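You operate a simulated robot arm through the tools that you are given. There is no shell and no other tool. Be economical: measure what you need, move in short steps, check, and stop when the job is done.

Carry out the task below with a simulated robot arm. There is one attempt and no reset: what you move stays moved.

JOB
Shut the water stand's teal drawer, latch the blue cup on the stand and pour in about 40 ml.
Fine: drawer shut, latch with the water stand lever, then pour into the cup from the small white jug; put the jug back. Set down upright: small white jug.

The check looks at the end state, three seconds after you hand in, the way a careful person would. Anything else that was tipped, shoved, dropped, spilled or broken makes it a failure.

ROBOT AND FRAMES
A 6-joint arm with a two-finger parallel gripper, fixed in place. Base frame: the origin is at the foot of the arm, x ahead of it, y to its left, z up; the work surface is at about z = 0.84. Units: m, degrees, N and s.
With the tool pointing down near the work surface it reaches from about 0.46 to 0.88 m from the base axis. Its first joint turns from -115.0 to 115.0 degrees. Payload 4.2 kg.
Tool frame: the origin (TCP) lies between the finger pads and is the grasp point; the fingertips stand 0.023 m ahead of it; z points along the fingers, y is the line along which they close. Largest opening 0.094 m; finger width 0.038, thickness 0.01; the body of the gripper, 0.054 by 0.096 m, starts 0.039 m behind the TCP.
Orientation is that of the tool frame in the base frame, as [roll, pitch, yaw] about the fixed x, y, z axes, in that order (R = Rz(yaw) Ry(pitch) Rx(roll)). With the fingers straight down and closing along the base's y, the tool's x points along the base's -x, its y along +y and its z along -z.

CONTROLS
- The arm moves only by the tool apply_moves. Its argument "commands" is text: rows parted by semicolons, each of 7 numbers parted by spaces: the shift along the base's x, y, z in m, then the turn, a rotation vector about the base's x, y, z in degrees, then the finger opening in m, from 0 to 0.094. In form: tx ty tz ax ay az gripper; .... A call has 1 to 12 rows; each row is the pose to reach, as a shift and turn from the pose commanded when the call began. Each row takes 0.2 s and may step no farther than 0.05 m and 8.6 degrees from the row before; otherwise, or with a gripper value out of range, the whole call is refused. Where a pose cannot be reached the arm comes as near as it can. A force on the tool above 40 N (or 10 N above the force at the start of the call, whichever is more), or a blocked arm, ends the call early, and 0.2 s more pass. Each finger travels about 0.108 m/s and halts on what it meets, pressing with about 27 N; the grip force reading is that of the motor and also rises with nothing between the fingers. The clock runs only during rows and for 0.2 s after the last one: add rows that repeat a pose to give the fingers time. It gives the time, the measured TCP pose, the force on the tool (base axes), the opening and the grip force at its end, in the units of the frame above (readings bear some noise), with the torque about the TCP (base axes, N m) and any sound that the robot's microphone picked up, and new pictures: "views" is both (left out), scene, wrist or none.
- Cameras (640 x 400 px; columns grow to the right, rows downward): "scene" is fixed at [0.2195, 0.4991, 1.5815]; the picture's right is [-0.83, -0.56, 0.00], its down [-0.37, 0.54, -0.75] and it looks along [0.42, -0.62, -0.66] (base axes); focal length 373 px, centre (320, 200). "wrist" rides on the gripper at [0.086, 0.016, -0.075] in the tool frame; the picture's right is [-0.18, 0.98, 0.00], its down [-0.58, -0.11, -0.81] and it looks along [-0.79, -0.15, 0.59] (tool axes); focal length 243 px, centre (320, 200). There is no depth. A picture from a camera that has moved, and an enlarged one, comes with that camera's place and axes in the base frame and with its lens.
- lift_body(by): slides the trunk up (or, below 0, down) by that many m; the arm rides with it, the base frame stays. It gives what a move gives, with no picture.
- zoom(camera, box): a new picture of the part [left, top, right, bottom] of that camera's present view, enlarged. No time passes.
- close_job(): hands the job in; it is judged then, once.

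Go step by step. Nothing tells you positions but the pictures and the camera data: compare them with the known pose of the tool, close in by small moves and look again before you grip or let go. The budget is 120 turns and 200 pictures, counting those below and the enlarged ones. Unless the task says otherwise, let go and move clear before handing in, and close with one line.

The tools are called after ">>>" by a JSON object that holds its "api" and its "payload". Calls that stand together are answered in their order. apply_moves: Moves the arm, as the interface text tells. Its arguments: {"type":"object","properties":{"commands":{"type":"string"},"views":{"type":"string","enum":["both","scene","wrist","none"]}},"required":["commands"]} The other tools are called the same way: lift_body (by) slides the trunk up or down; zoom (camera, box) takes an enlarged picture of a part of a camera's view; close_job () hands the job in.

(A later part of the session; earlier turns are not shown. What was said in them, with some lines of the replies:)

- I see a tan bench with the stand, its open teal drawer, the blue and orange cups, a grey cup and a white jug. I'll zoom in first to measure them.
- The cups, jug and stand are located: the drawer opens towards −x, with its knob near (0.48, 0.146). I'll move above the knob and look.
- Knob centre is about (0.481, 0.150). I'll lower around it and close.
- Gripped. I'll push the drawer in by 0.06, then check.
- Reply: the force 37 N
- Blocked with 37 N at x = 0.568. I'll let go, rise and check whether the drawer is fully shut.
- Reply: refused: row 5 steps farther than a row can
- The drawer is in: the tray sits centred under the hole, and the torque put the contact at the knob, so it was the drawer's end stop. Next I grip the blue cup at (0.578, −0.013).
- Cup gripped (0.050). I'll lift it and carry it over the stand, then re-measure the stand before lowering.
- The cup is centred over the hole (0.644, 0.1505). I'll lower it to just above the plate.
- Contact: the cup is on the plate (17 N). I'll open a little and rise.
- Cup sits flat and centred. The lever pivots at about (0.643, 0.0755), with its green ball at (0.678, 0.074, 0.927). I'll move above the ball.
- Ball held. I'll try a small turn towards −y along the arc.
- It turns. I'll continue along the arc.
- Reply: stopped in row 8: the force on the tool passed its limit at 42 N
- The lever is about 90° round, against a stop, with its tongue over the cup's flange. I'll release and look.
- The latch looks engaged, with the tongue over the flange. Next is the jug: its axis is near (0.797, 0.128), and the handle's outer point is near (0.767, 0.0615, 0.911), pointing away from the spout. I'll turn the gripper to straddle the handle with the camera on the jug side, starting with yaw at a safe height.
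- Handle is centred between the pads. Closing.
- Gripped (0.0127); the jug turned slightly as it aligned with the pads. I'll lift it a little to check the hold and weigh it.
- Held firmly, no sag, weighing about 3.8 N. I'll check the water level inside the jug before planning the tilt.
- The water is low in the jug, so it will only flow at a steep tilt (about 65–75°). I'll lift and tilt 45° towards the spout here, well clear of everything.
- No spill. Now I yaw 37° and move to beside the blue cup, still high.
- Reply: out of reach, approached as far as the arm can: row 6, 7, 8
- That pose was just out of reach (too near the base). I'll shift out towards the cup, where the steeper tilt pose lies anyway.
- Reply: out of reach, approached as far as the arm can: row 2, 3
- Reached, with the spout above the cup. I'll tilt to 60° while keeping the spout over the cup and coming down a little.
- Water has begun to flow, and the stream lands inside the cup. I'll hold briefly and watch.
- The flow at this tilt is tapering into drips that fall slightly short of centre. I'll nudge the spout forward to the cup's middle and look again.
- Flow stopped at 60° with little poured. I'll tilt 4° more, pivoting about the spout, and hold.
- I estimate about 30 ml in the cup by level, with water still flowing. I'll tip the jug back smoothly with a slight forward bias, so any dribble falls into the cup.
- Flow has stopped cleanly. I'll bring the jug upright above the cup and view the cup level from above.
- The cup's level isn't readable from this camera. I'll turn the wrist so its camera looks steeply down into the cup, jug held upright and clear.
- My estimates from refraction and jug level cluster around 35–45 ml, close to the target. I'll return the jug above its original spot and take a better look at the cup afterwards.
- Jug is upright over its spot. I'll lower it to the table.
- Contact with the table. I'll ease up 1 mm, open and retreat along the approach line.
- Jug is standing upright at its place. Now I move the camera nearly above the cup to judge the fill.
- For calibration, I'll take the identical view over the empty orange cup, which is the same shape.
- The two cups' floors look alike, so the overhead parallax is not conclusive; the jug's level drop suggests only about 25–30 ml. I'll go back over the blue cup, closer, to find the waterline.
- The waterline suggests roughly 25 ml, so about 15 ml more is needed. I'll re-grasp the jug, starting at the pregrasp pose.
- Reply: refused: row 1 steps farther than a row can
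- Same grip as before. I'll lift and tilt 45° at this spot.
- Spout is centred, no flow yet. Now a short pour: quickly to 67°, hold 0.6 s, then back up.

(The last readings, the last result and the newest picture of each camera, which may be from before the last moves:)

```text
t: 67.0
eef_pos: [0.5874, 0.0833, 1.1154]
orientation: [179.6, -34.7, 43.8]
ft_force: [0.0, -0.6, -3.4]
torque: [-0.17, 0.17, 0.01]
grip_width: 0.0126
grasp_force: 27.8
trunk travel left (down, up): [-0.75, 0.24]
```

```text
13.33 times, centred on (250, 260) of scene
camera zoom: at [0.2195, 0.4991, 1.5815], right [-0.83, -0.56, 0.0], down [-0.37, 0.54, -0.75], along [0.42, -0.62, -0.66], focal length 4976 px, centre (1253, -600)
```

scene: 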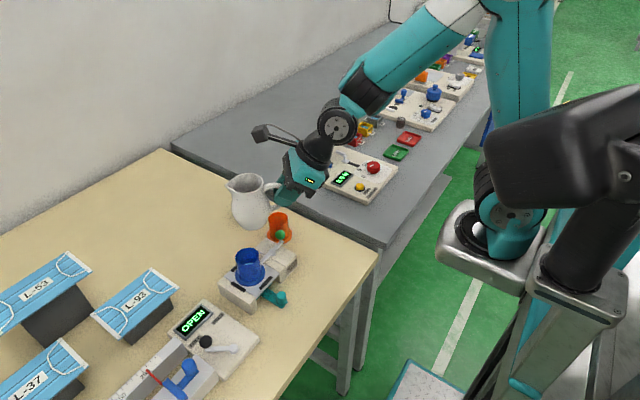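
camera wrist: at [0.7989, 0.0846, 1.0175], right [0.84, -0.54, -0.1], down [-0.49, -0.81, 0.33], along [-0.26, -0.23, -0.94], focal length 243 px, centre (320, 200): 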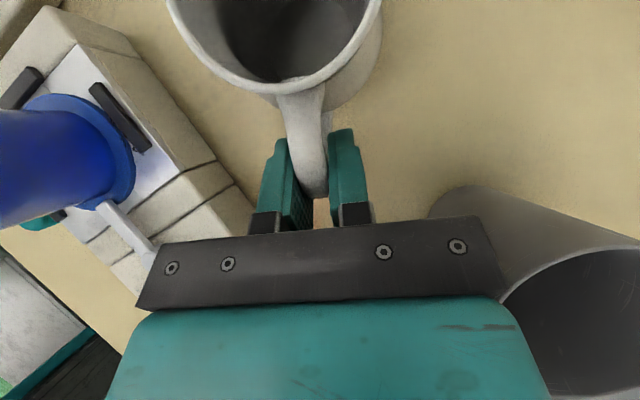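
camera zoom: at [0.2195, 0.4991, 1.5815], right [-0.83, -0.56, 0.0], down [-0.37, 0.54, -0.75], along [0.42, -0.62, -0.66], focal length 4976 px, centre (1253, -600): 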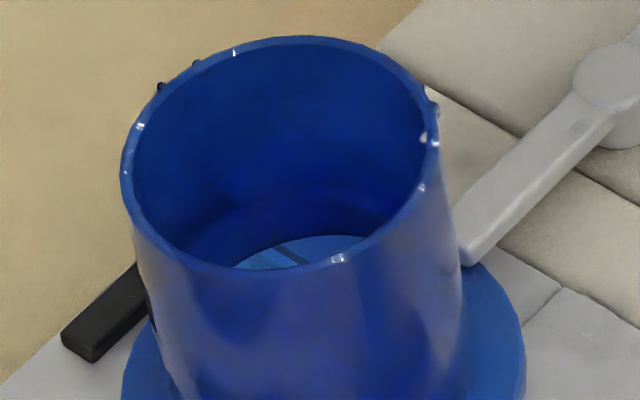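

A clean second pour, adding roughly 9 ml. I'll repeat the earlier view of cup and jug to compare levels.

>>> {"api": "apply_moves", "payload": {"commands": "-0.02 0.016 0.008 0 0 7.4 0; -0.04 0.033 0.008 0 0 14.8 0; -0.0533 0.0493 0.008 0 0 22 0; -0.0533 0.0493 0.008 0 0 22 0; -0.0533 0.0493 0.008 0 0 22 0", "views": "wrist"}}

>>> {"api": "zoom", "payload": {"camera": "wrist", "box": [200, 0, 400, 110]}}

>>> {"api": "zoom", "payload": {"camera": "wrist", "box": [390, 25, 450, 100]}}

```text
t: 68.2
eef_pos: [0.5351, 0.1305, 1.1236]
orientation: [179.6, -34.6, 65.7]
ft_force: [-0.4, -0.2, -3.0]
torque: [-0.21, 0.12, 0.01]
grip_width: 0.0122
grasp_force: 26.9
trunk travel left (down, up): [-0.75, 0.24]
camera wrist: at [0.5612, 0.1516, 1.2333], right [0.83, -0.55, -0.1], down [-0.49, -0.81, 0.33], along [-0.26, -0.23, -0.94], focal length 243 px, centre (320, 200)
```

wrist: 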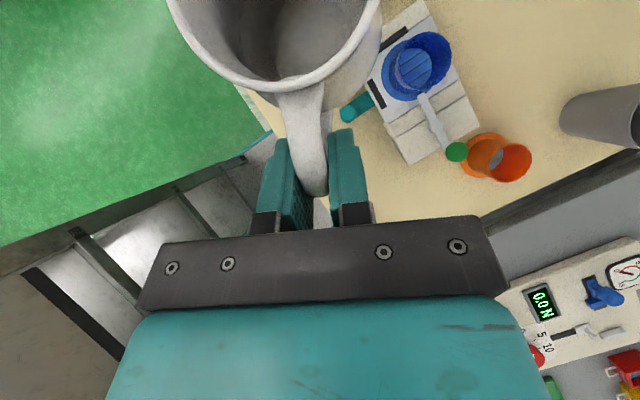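

```text
3.20 times, centred on (300, 55) of wrist
camera zoom: at [0.5612, 0.1516, 1.2333], right [0.83, -0.55, -0.1], down [-0.49, -0.81, 0.33], along [-0.26, -0.23, -0.94], focal length 776 px, centre (384, 664)
```

zoom: 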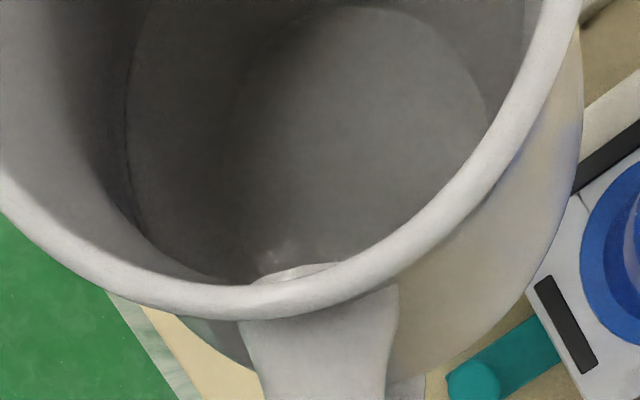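

```text
5.33 times, centred on (420, 62) of wrist
camera zoom: at [0.5612, 0.1516, 1.2333], right [0.83, -0.55, -0.1], down [-0.49, -0.81, 0.33], along [-0.26, -0.23, -0.94], focal length 1294 px, centre (-213, 933)
```

zoom: 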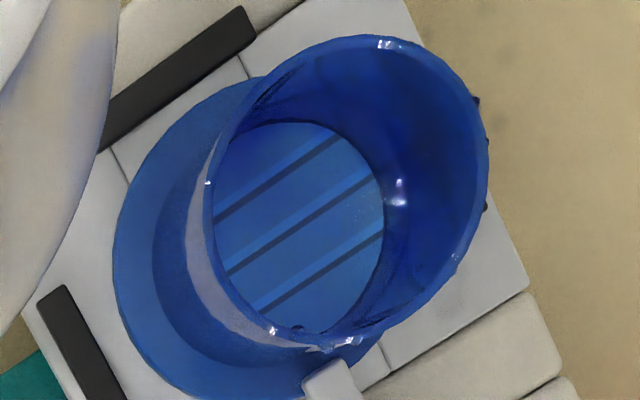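

Cross-checking level, refraction and jug gives about 30 ml, so one more similar short pour should do. Returning to the pour position.

>>> {"api": "apply_moves", "payload": {"commands": "0.02 -0.016 0 0 0 -7.4 0; 0.04 -0.033 0 0 0 -14.8 0; 0.0525 -0.047 0 0 0 -22 0; 0.0525 -0.047 0 0 0 -22 0; 0.0535 -0.047 0 -5.9 4.96 -22 0", "views": "none"}}

```text
t: 69.4
eef_pos: [0.5886, 0.0837, 1.1233]
orientation: [-179.8, -27.0, 43.2]
ft_force: [0.5, -0.6, -3.0]
torque: [-0.09, 0.18, -0.01]
grip_width: 0.0125
grasp_force: 26.9
trunk travel left (down, up): [-0.75, 0.24]
```

>>> {"api": "apply_moves", "payload": {"commands": "0 0 -0.005 -5.4 4.53 0 0; 0 0 -0.01 -10.8 9.06 0 0; 0 0 -0.015 -16.2 13.6 0 0; 0 0 -0.02 -21.6 18.1 0 0; 0.002 0.002 -0.03 -27 22.6 0 0; 0.005 0.005 -0.042 -32.4 27.2 0 0; 0.0075 0.0075 -0.054 -37.8 31.7 0 0; 0.0075 0.0075 -0.054 -37.8 31.7 0 0", "views": "scene"}}

>>> {"api": "zoom", "payload": {"camera": "scene", "box": [215, 215, 275, 275]}}

```text
t: 71.2
eef_pos: [0.5945, 0.0918, 1.0696]
orientation: [174.6, 22.1, 43.5]
ft_force: [-0.8, 0.0, -2.3]
torque: [-0.01, 0.05, -0.01]
grip_width: 0.0125
grasp_force: 27.0
trunk travel left (down, up): [-0.75, 0.24]
```

scene: 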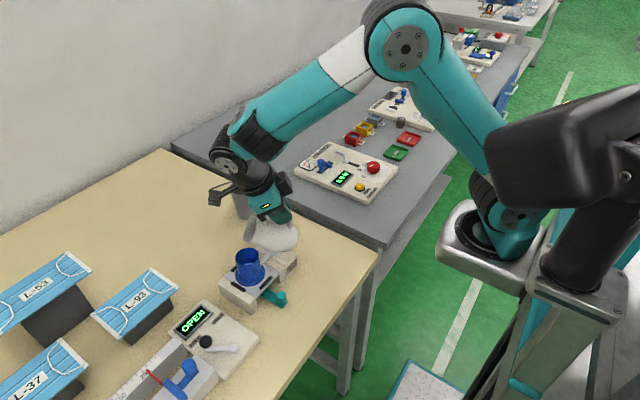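

```text
6.67 times, centred on (245, 245) of scene
camera zoom: at [0.2195, 0.4991, 1.5815], right [-0.83, -0.56, 0.0], down [-0.37, 0.54, -0.75], along [0.42, -0.62, -0.66], focal length 2488 px, centre (820, -100)
```

zoom: 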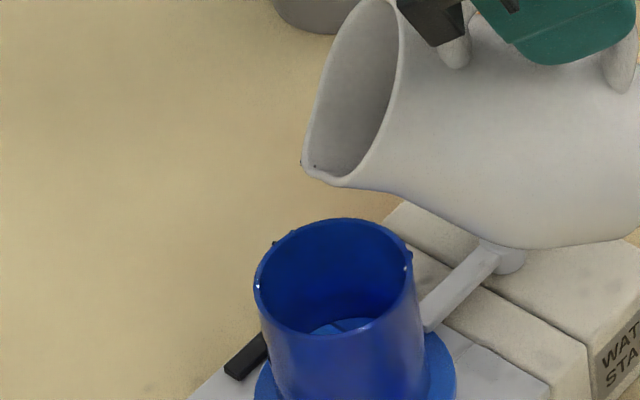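

>>> {"api": "apply_moves", "payload": {"commands": "0.0022 0.0026 0.007 -4.4 3.7 0 0; 0.0042 0.005 0.0135 -8.8 7.4 0 0; 0.0042 0.005 0.0135 -8.8 7.4 0 0; 0.0042 0.005 0.0135 -8.8 7.4 0 0; 0.0042 0.005 0.0135 -8.8 7.4 0 0; 0.003 0.0036 0.009 -3 2.5 0 0; 0.001 0.001 0.006 3.2 -2.6 0 0; -0.003 -0.0035 0.008 7.6 -6.4 0 0", "views": "scene"}}

>>> {"api": "zoom", "payload": {"camera": "scene", "box": [225, 235, 270, 280]}}

>>> {"api": "apply_moves", "payload": {"commands": "-0.004 -0.005 0.008 4 -3.4 0 0; -0.006 -0.007 0.016 9.8 -8.2 0 0; -0.006 -0.007 0.025 15.7 -13.2 0 0; -0.006 -0.007 0.035 21.6 -18.1 0 0; -0.006 -0.007 0.04 27.5 -23.1 0 0; -0.006 -0.007 0.04 33.4 -28 0 0; -0.006 -0.007 0.04 36.6 -30.7 0 0; -0.006 -0.007 0.04 36.6 -30.7 0 0; -0.006 -0.007 0.04 36.6 -30.7 0 0", "views": "scene"}}

>>> {"api": "zoom", "payload": {"camera": "scene", "box": [235, 245, 265, 275]}}

```text
t: 73.0
eef_pos: [0.5924, 0.0899, 1.078]
orientation: [175.7, 12.1, 43.9]
ft_force: [-0.7, -0.3, -3.2]
torque: [-0.06, 0.08, 0.02]
grip_width: 0.0124
grasp_force: 27.3
trunk travel left (down, up): [-0.75, 0.24]
```

scene: 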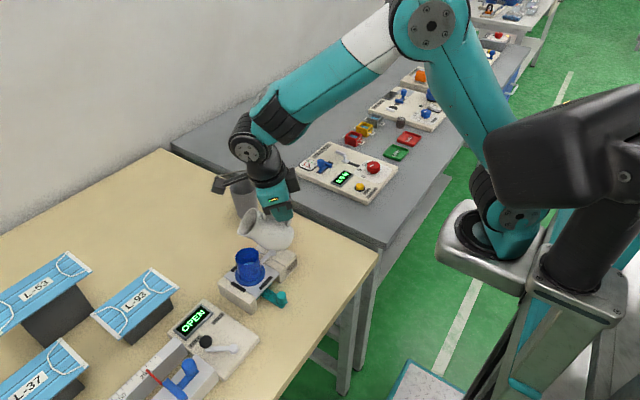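

```text
8.89 times, centred on (248, 258) of scene
camera zoom: at [0.2195, 0.4991, 1.5815], right [-0.83, -0.56, 0.0], down [-0.37, 0.54, -0.75], along [0.42, -0.62, -0.66], focal length 3318 px, centre (964, -311)
```

zoom: 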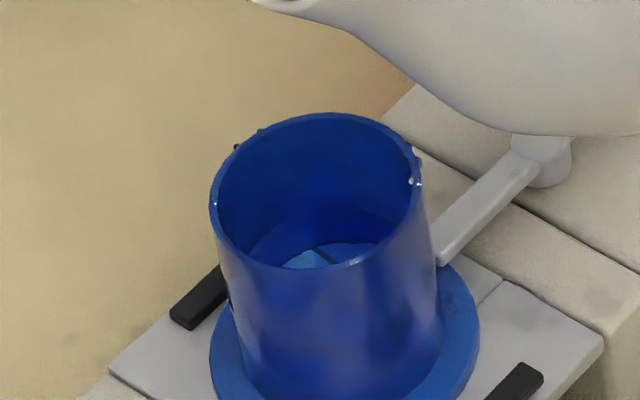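

```text
t: 75.0
eef_pos: [0.5856, 0.0814, 1.1176]
orientation: [-178.7, -35.3, 42.6]
ft_force: [-0.4, -0.3, -2.9]
torque: [-0.16, 0.16, -0.03]
grip_width: 0.0126
grasp_force: 27.1
trunk travel left (down, up): [-0.75, 0.24]
```

scene: 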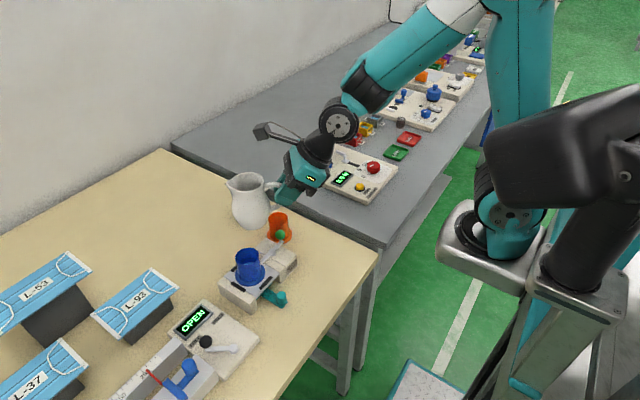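

```text
13.33 times, centred on (250, 260) of scene
camera zoom: at [0.2195, 0.4991, 1.5815], right [-0.83, -0.56, 0.0], down [-0.37, 0.54, -0.75], along [0.42, -0.62, -0.66], focal length 4976 px, centre (1253, -600)
```

zoom: 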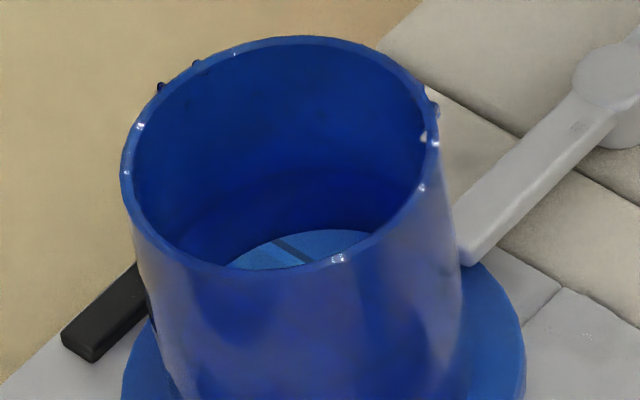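

Level now works out to about 38–42 ml by both the waterline and the refraction checks. I'll return the jug to its place.

>>> {"api": "apply_moves", "payload": {"commands": "0.035 0 0.005 0 0 5 0; 0.07 0 0.005 0 0 10 0; 0.105 -0.005 0.005 0 0 15 0; 0.14 -0.01 0.005 0 0 20 0; 0.17 -0.015 0.005 -1.2 -1.1 22.5 0; 0.187 -0.0166 0 -1.2 -1.1 22.5 0; 0.187 -0.0166 -0.04 -1.2 -1.1 22.5 0; 0.187 -0.0166 -0.08 -1.2 -1.1 22.5 0; 0.187 -0.0166 -0.12 -1.2 -1.1 22.5 0; 0.187 -0.0166 -0.16 -1.2 -1.1 22.5 0; 0.187 -0.0166 -0.19 -1.2 -1.1 22.5 0; 0.187 -0.0166 -0.19 -1.2 -1.1 22.5 0"}}

>>> {"api": "zoom", "payload": {"camera": "scene", "box": [170, 170, 310, 300]}}

```text
t: 77.6
eef_pos: [0.7738, 0.0656, 0.9285]
orientation: [179.5, -35.0, 66.3]
ft_force: [-1.1, -0.3, -3.0]
torque: [-0.19, 0.08, -0.03]
grip_width: 0.0125
grasp_force: 27.0
trunk travel left (down, up): [-0.75, 0.24]
camera wrist: at [0.8001, 0.0847, 1.0376], right [0.84, -0.54, -0.1], down [-0.48, -0.81, 0.33], along [-0.25, -0.23, -0.94], focal length 243 px, centre (320, 200)
```

scene: 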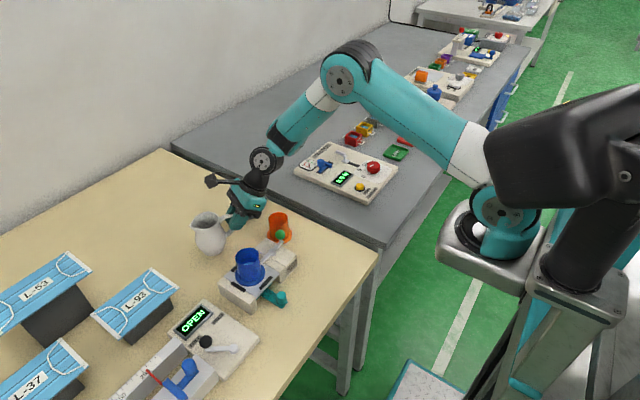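
wrist: 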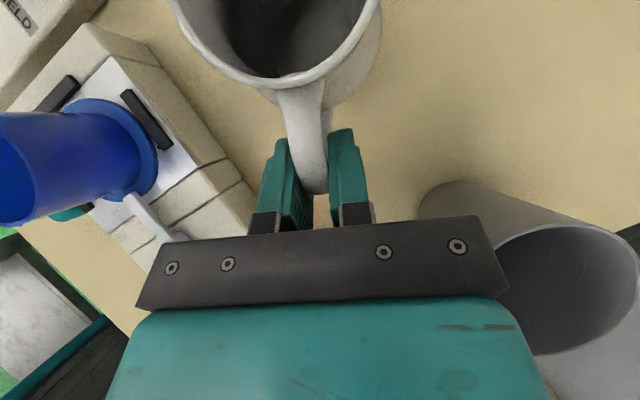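

```text
3.08 times, centred on (240, 235) of scene
camera zoom: at [0.2195, 0.4991, 1.5815], right [-0.83, -0.56, 0.0], down [-0.37, 0.54, -0.75], along [0.42, -0.62, -0.66], focal length 1148 px, centre (566, 92)
```

zoom: 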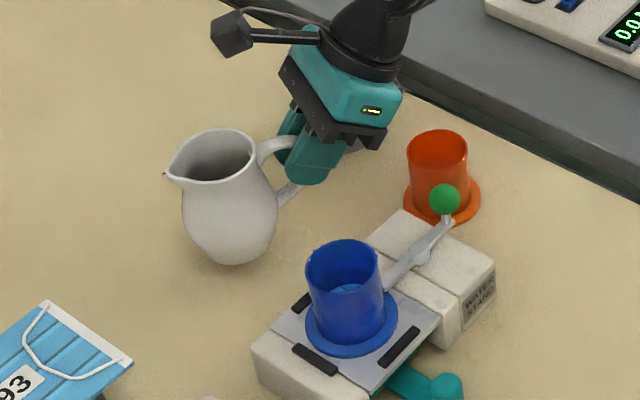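

>>> {"api": "apply_moves", "payload": {"commands": "0 0 -0.01 0 0 0 0; 0 0 -0.016 0 0 0 0; 0 0 -0.019 0 0 0 0; 0 0 -0.0205 0 0 0 0", "views": "none"}}

```text
t: 78.6
eef_pos: [0.7744, 0.0652, 0.909]
orientation: [179.2, -35.0, 66.3]
ft_force: [-2.1, -2.0, 8.3]
torque: [0.38, 0.13, 0.08]
grip_width: 0.0125
grasp_force: 27.1
trunk travel left (down, up): [-0.75, 0.24]
```

Light contact with the table; I'll release and retreat.

>>> {"api": "apply_moves", "payload": {"commands": "0 0 0.0005 0 0 0 0; 0 0 0.0005 0 0 0 0.02; 0 0 0.0005 0 0 0 0.04; 0 0 0.0005 0 0 0 0.045; -0.008 -0.0183 0.030 0 0 0 0.045; -0.0164 -0.0367 0.059 0 0 0 0.045; -0.0234 -0.0524 0.085 0 0 0 0.045; -0.0234 -0.0524 0.125 0 0 0 0.045; -0.0234 -0.0524 0.16 0 0 0 0.045; -0.055 -0.0354 0.16 0 0 0 0.045; -0.095 -0.01 0.155 0 0 0 0.045; -0.13 0.01 0.15 0 0 0 0.045"}}

>>> {"api": "zoom", "payload": {"camera": "scene", "box": [170, 190, 310, 320]}}

>>> {"api": "zoom", "payload": {"camera": "wrist", "box": [220, 0, 420, 150]}}

```text
t: 81.2
eef_pos: [0.6441, 0.0739, 1.0565]
orientation: [179.5, -35.0, 66.2]
ft_force: [0.7, 0.6, -0.1]
torque: [0.03, 0.03, 0.0]
grip_width: 0.045
grasp_force: 0.0
trunk travel left (down, up): [-0.75, 0.24]
camera wrist: at [0.67, 0.0937, 1.1668], right [0.84, -0.54, -0.1], down [-0.49, -0.81, 0.33], along [-0.25, -0.23, -0.94], focal length 243 px, centre (320, 200)
```

scene: 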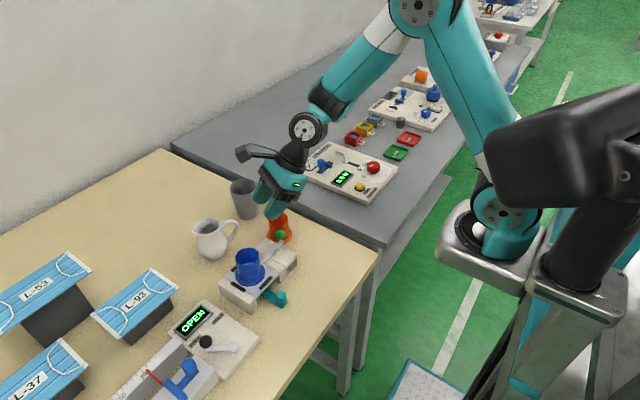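
wrist: 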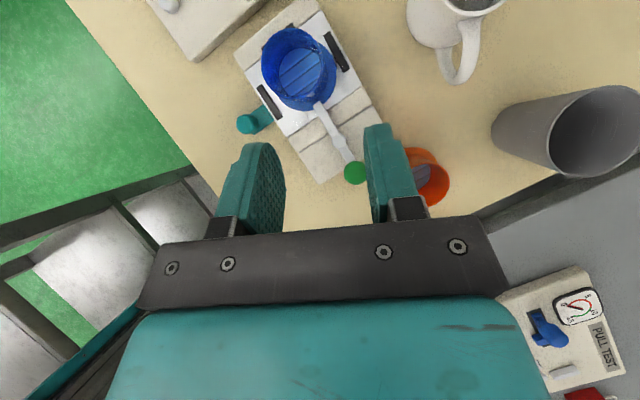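

```text
3.08 times, centred on (240, 255) of scene
camera zoom: at [0.2195, 0.4991, 1.5815], right [-0.83, -0.56, 0.0], down [-0.37, 0.54, -0.75], along [0.42, -0.62, -0.66], focal length 1148 px, centre (566, 31)
```

zoom: 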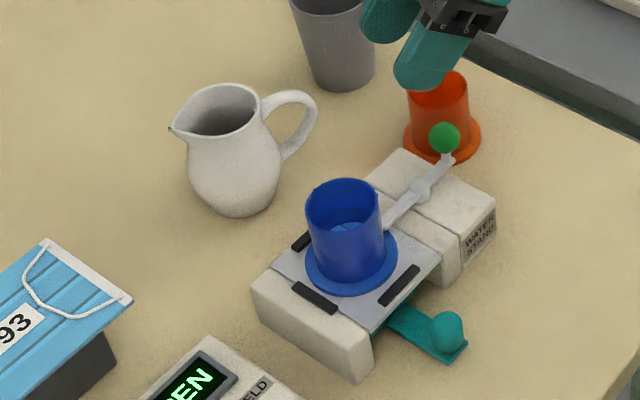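

```text
2.67 times, centred on (320, 75) of wrist
camera zoom: at [0.67, 0.0937, 1.1668], right [0.84, -0.54, -0.1], down [-0.49, -0.81, 0.33], along [-0.25, -0.23, -0.94], focal length 647 px, centre (320, 533)
```

zoom: 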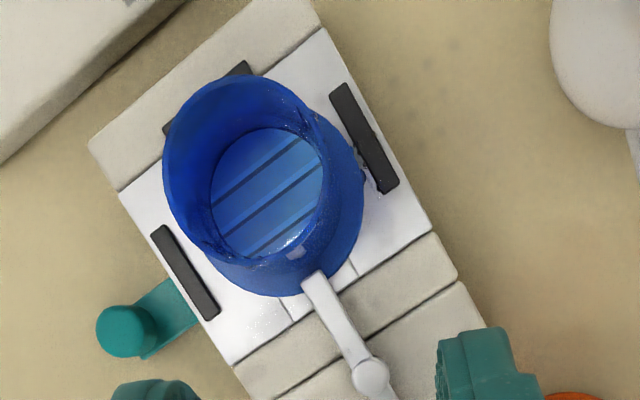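

Everything is in place. I'll rise clear and hand in.

>>> {"api": "apply_moves", "payload": {"commands": "-0.01 -0.02 0.04 0 0 0 0.045; -0.02 -0.04 0.08 0 0 0 0.045; -0.03 -0.06 0.12 0 0 0 0.045; -0.03 -0.06 0.12 0 0 0 0.045", "views": "scene"}}

```text
t: 82.2
eef_pos: [0.6136, 0.0141, 1.1777]
orientation: [179.4, -34.9, 66.2]
ft_force: [0.0, -0.6, 1.3]
torque: [-0.01, -0.02, -0.01]
grip_width: 0.0452
grasp_force: 0.1
trunk travel left (down, up): [-0.75, 0.24]
```

scene: 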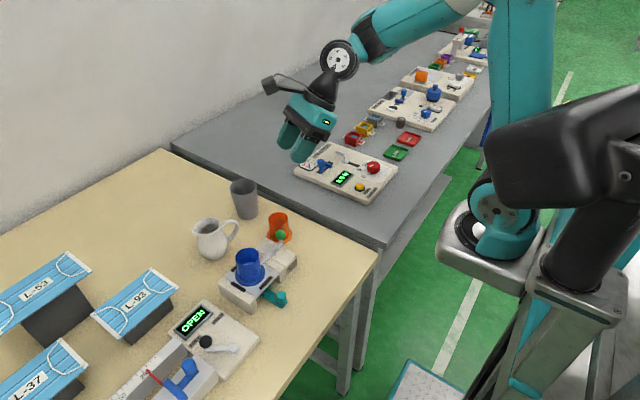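

The arm is clear, the drawer is shut, the lever is over the cup's flange and the jug stands upright; handing in.

>>> {"api": "close_job", "payload": {}}

```text
The job is handed in.
```

The drawer is shut, the blue cup is latched on the stand with roughly 40 ml in it (estimated from the waterline, about 38–42 ml), and the small white jug is back upright in its place; a few drops landed on the cup's outside, the stand and its rear black bar during the first pour.
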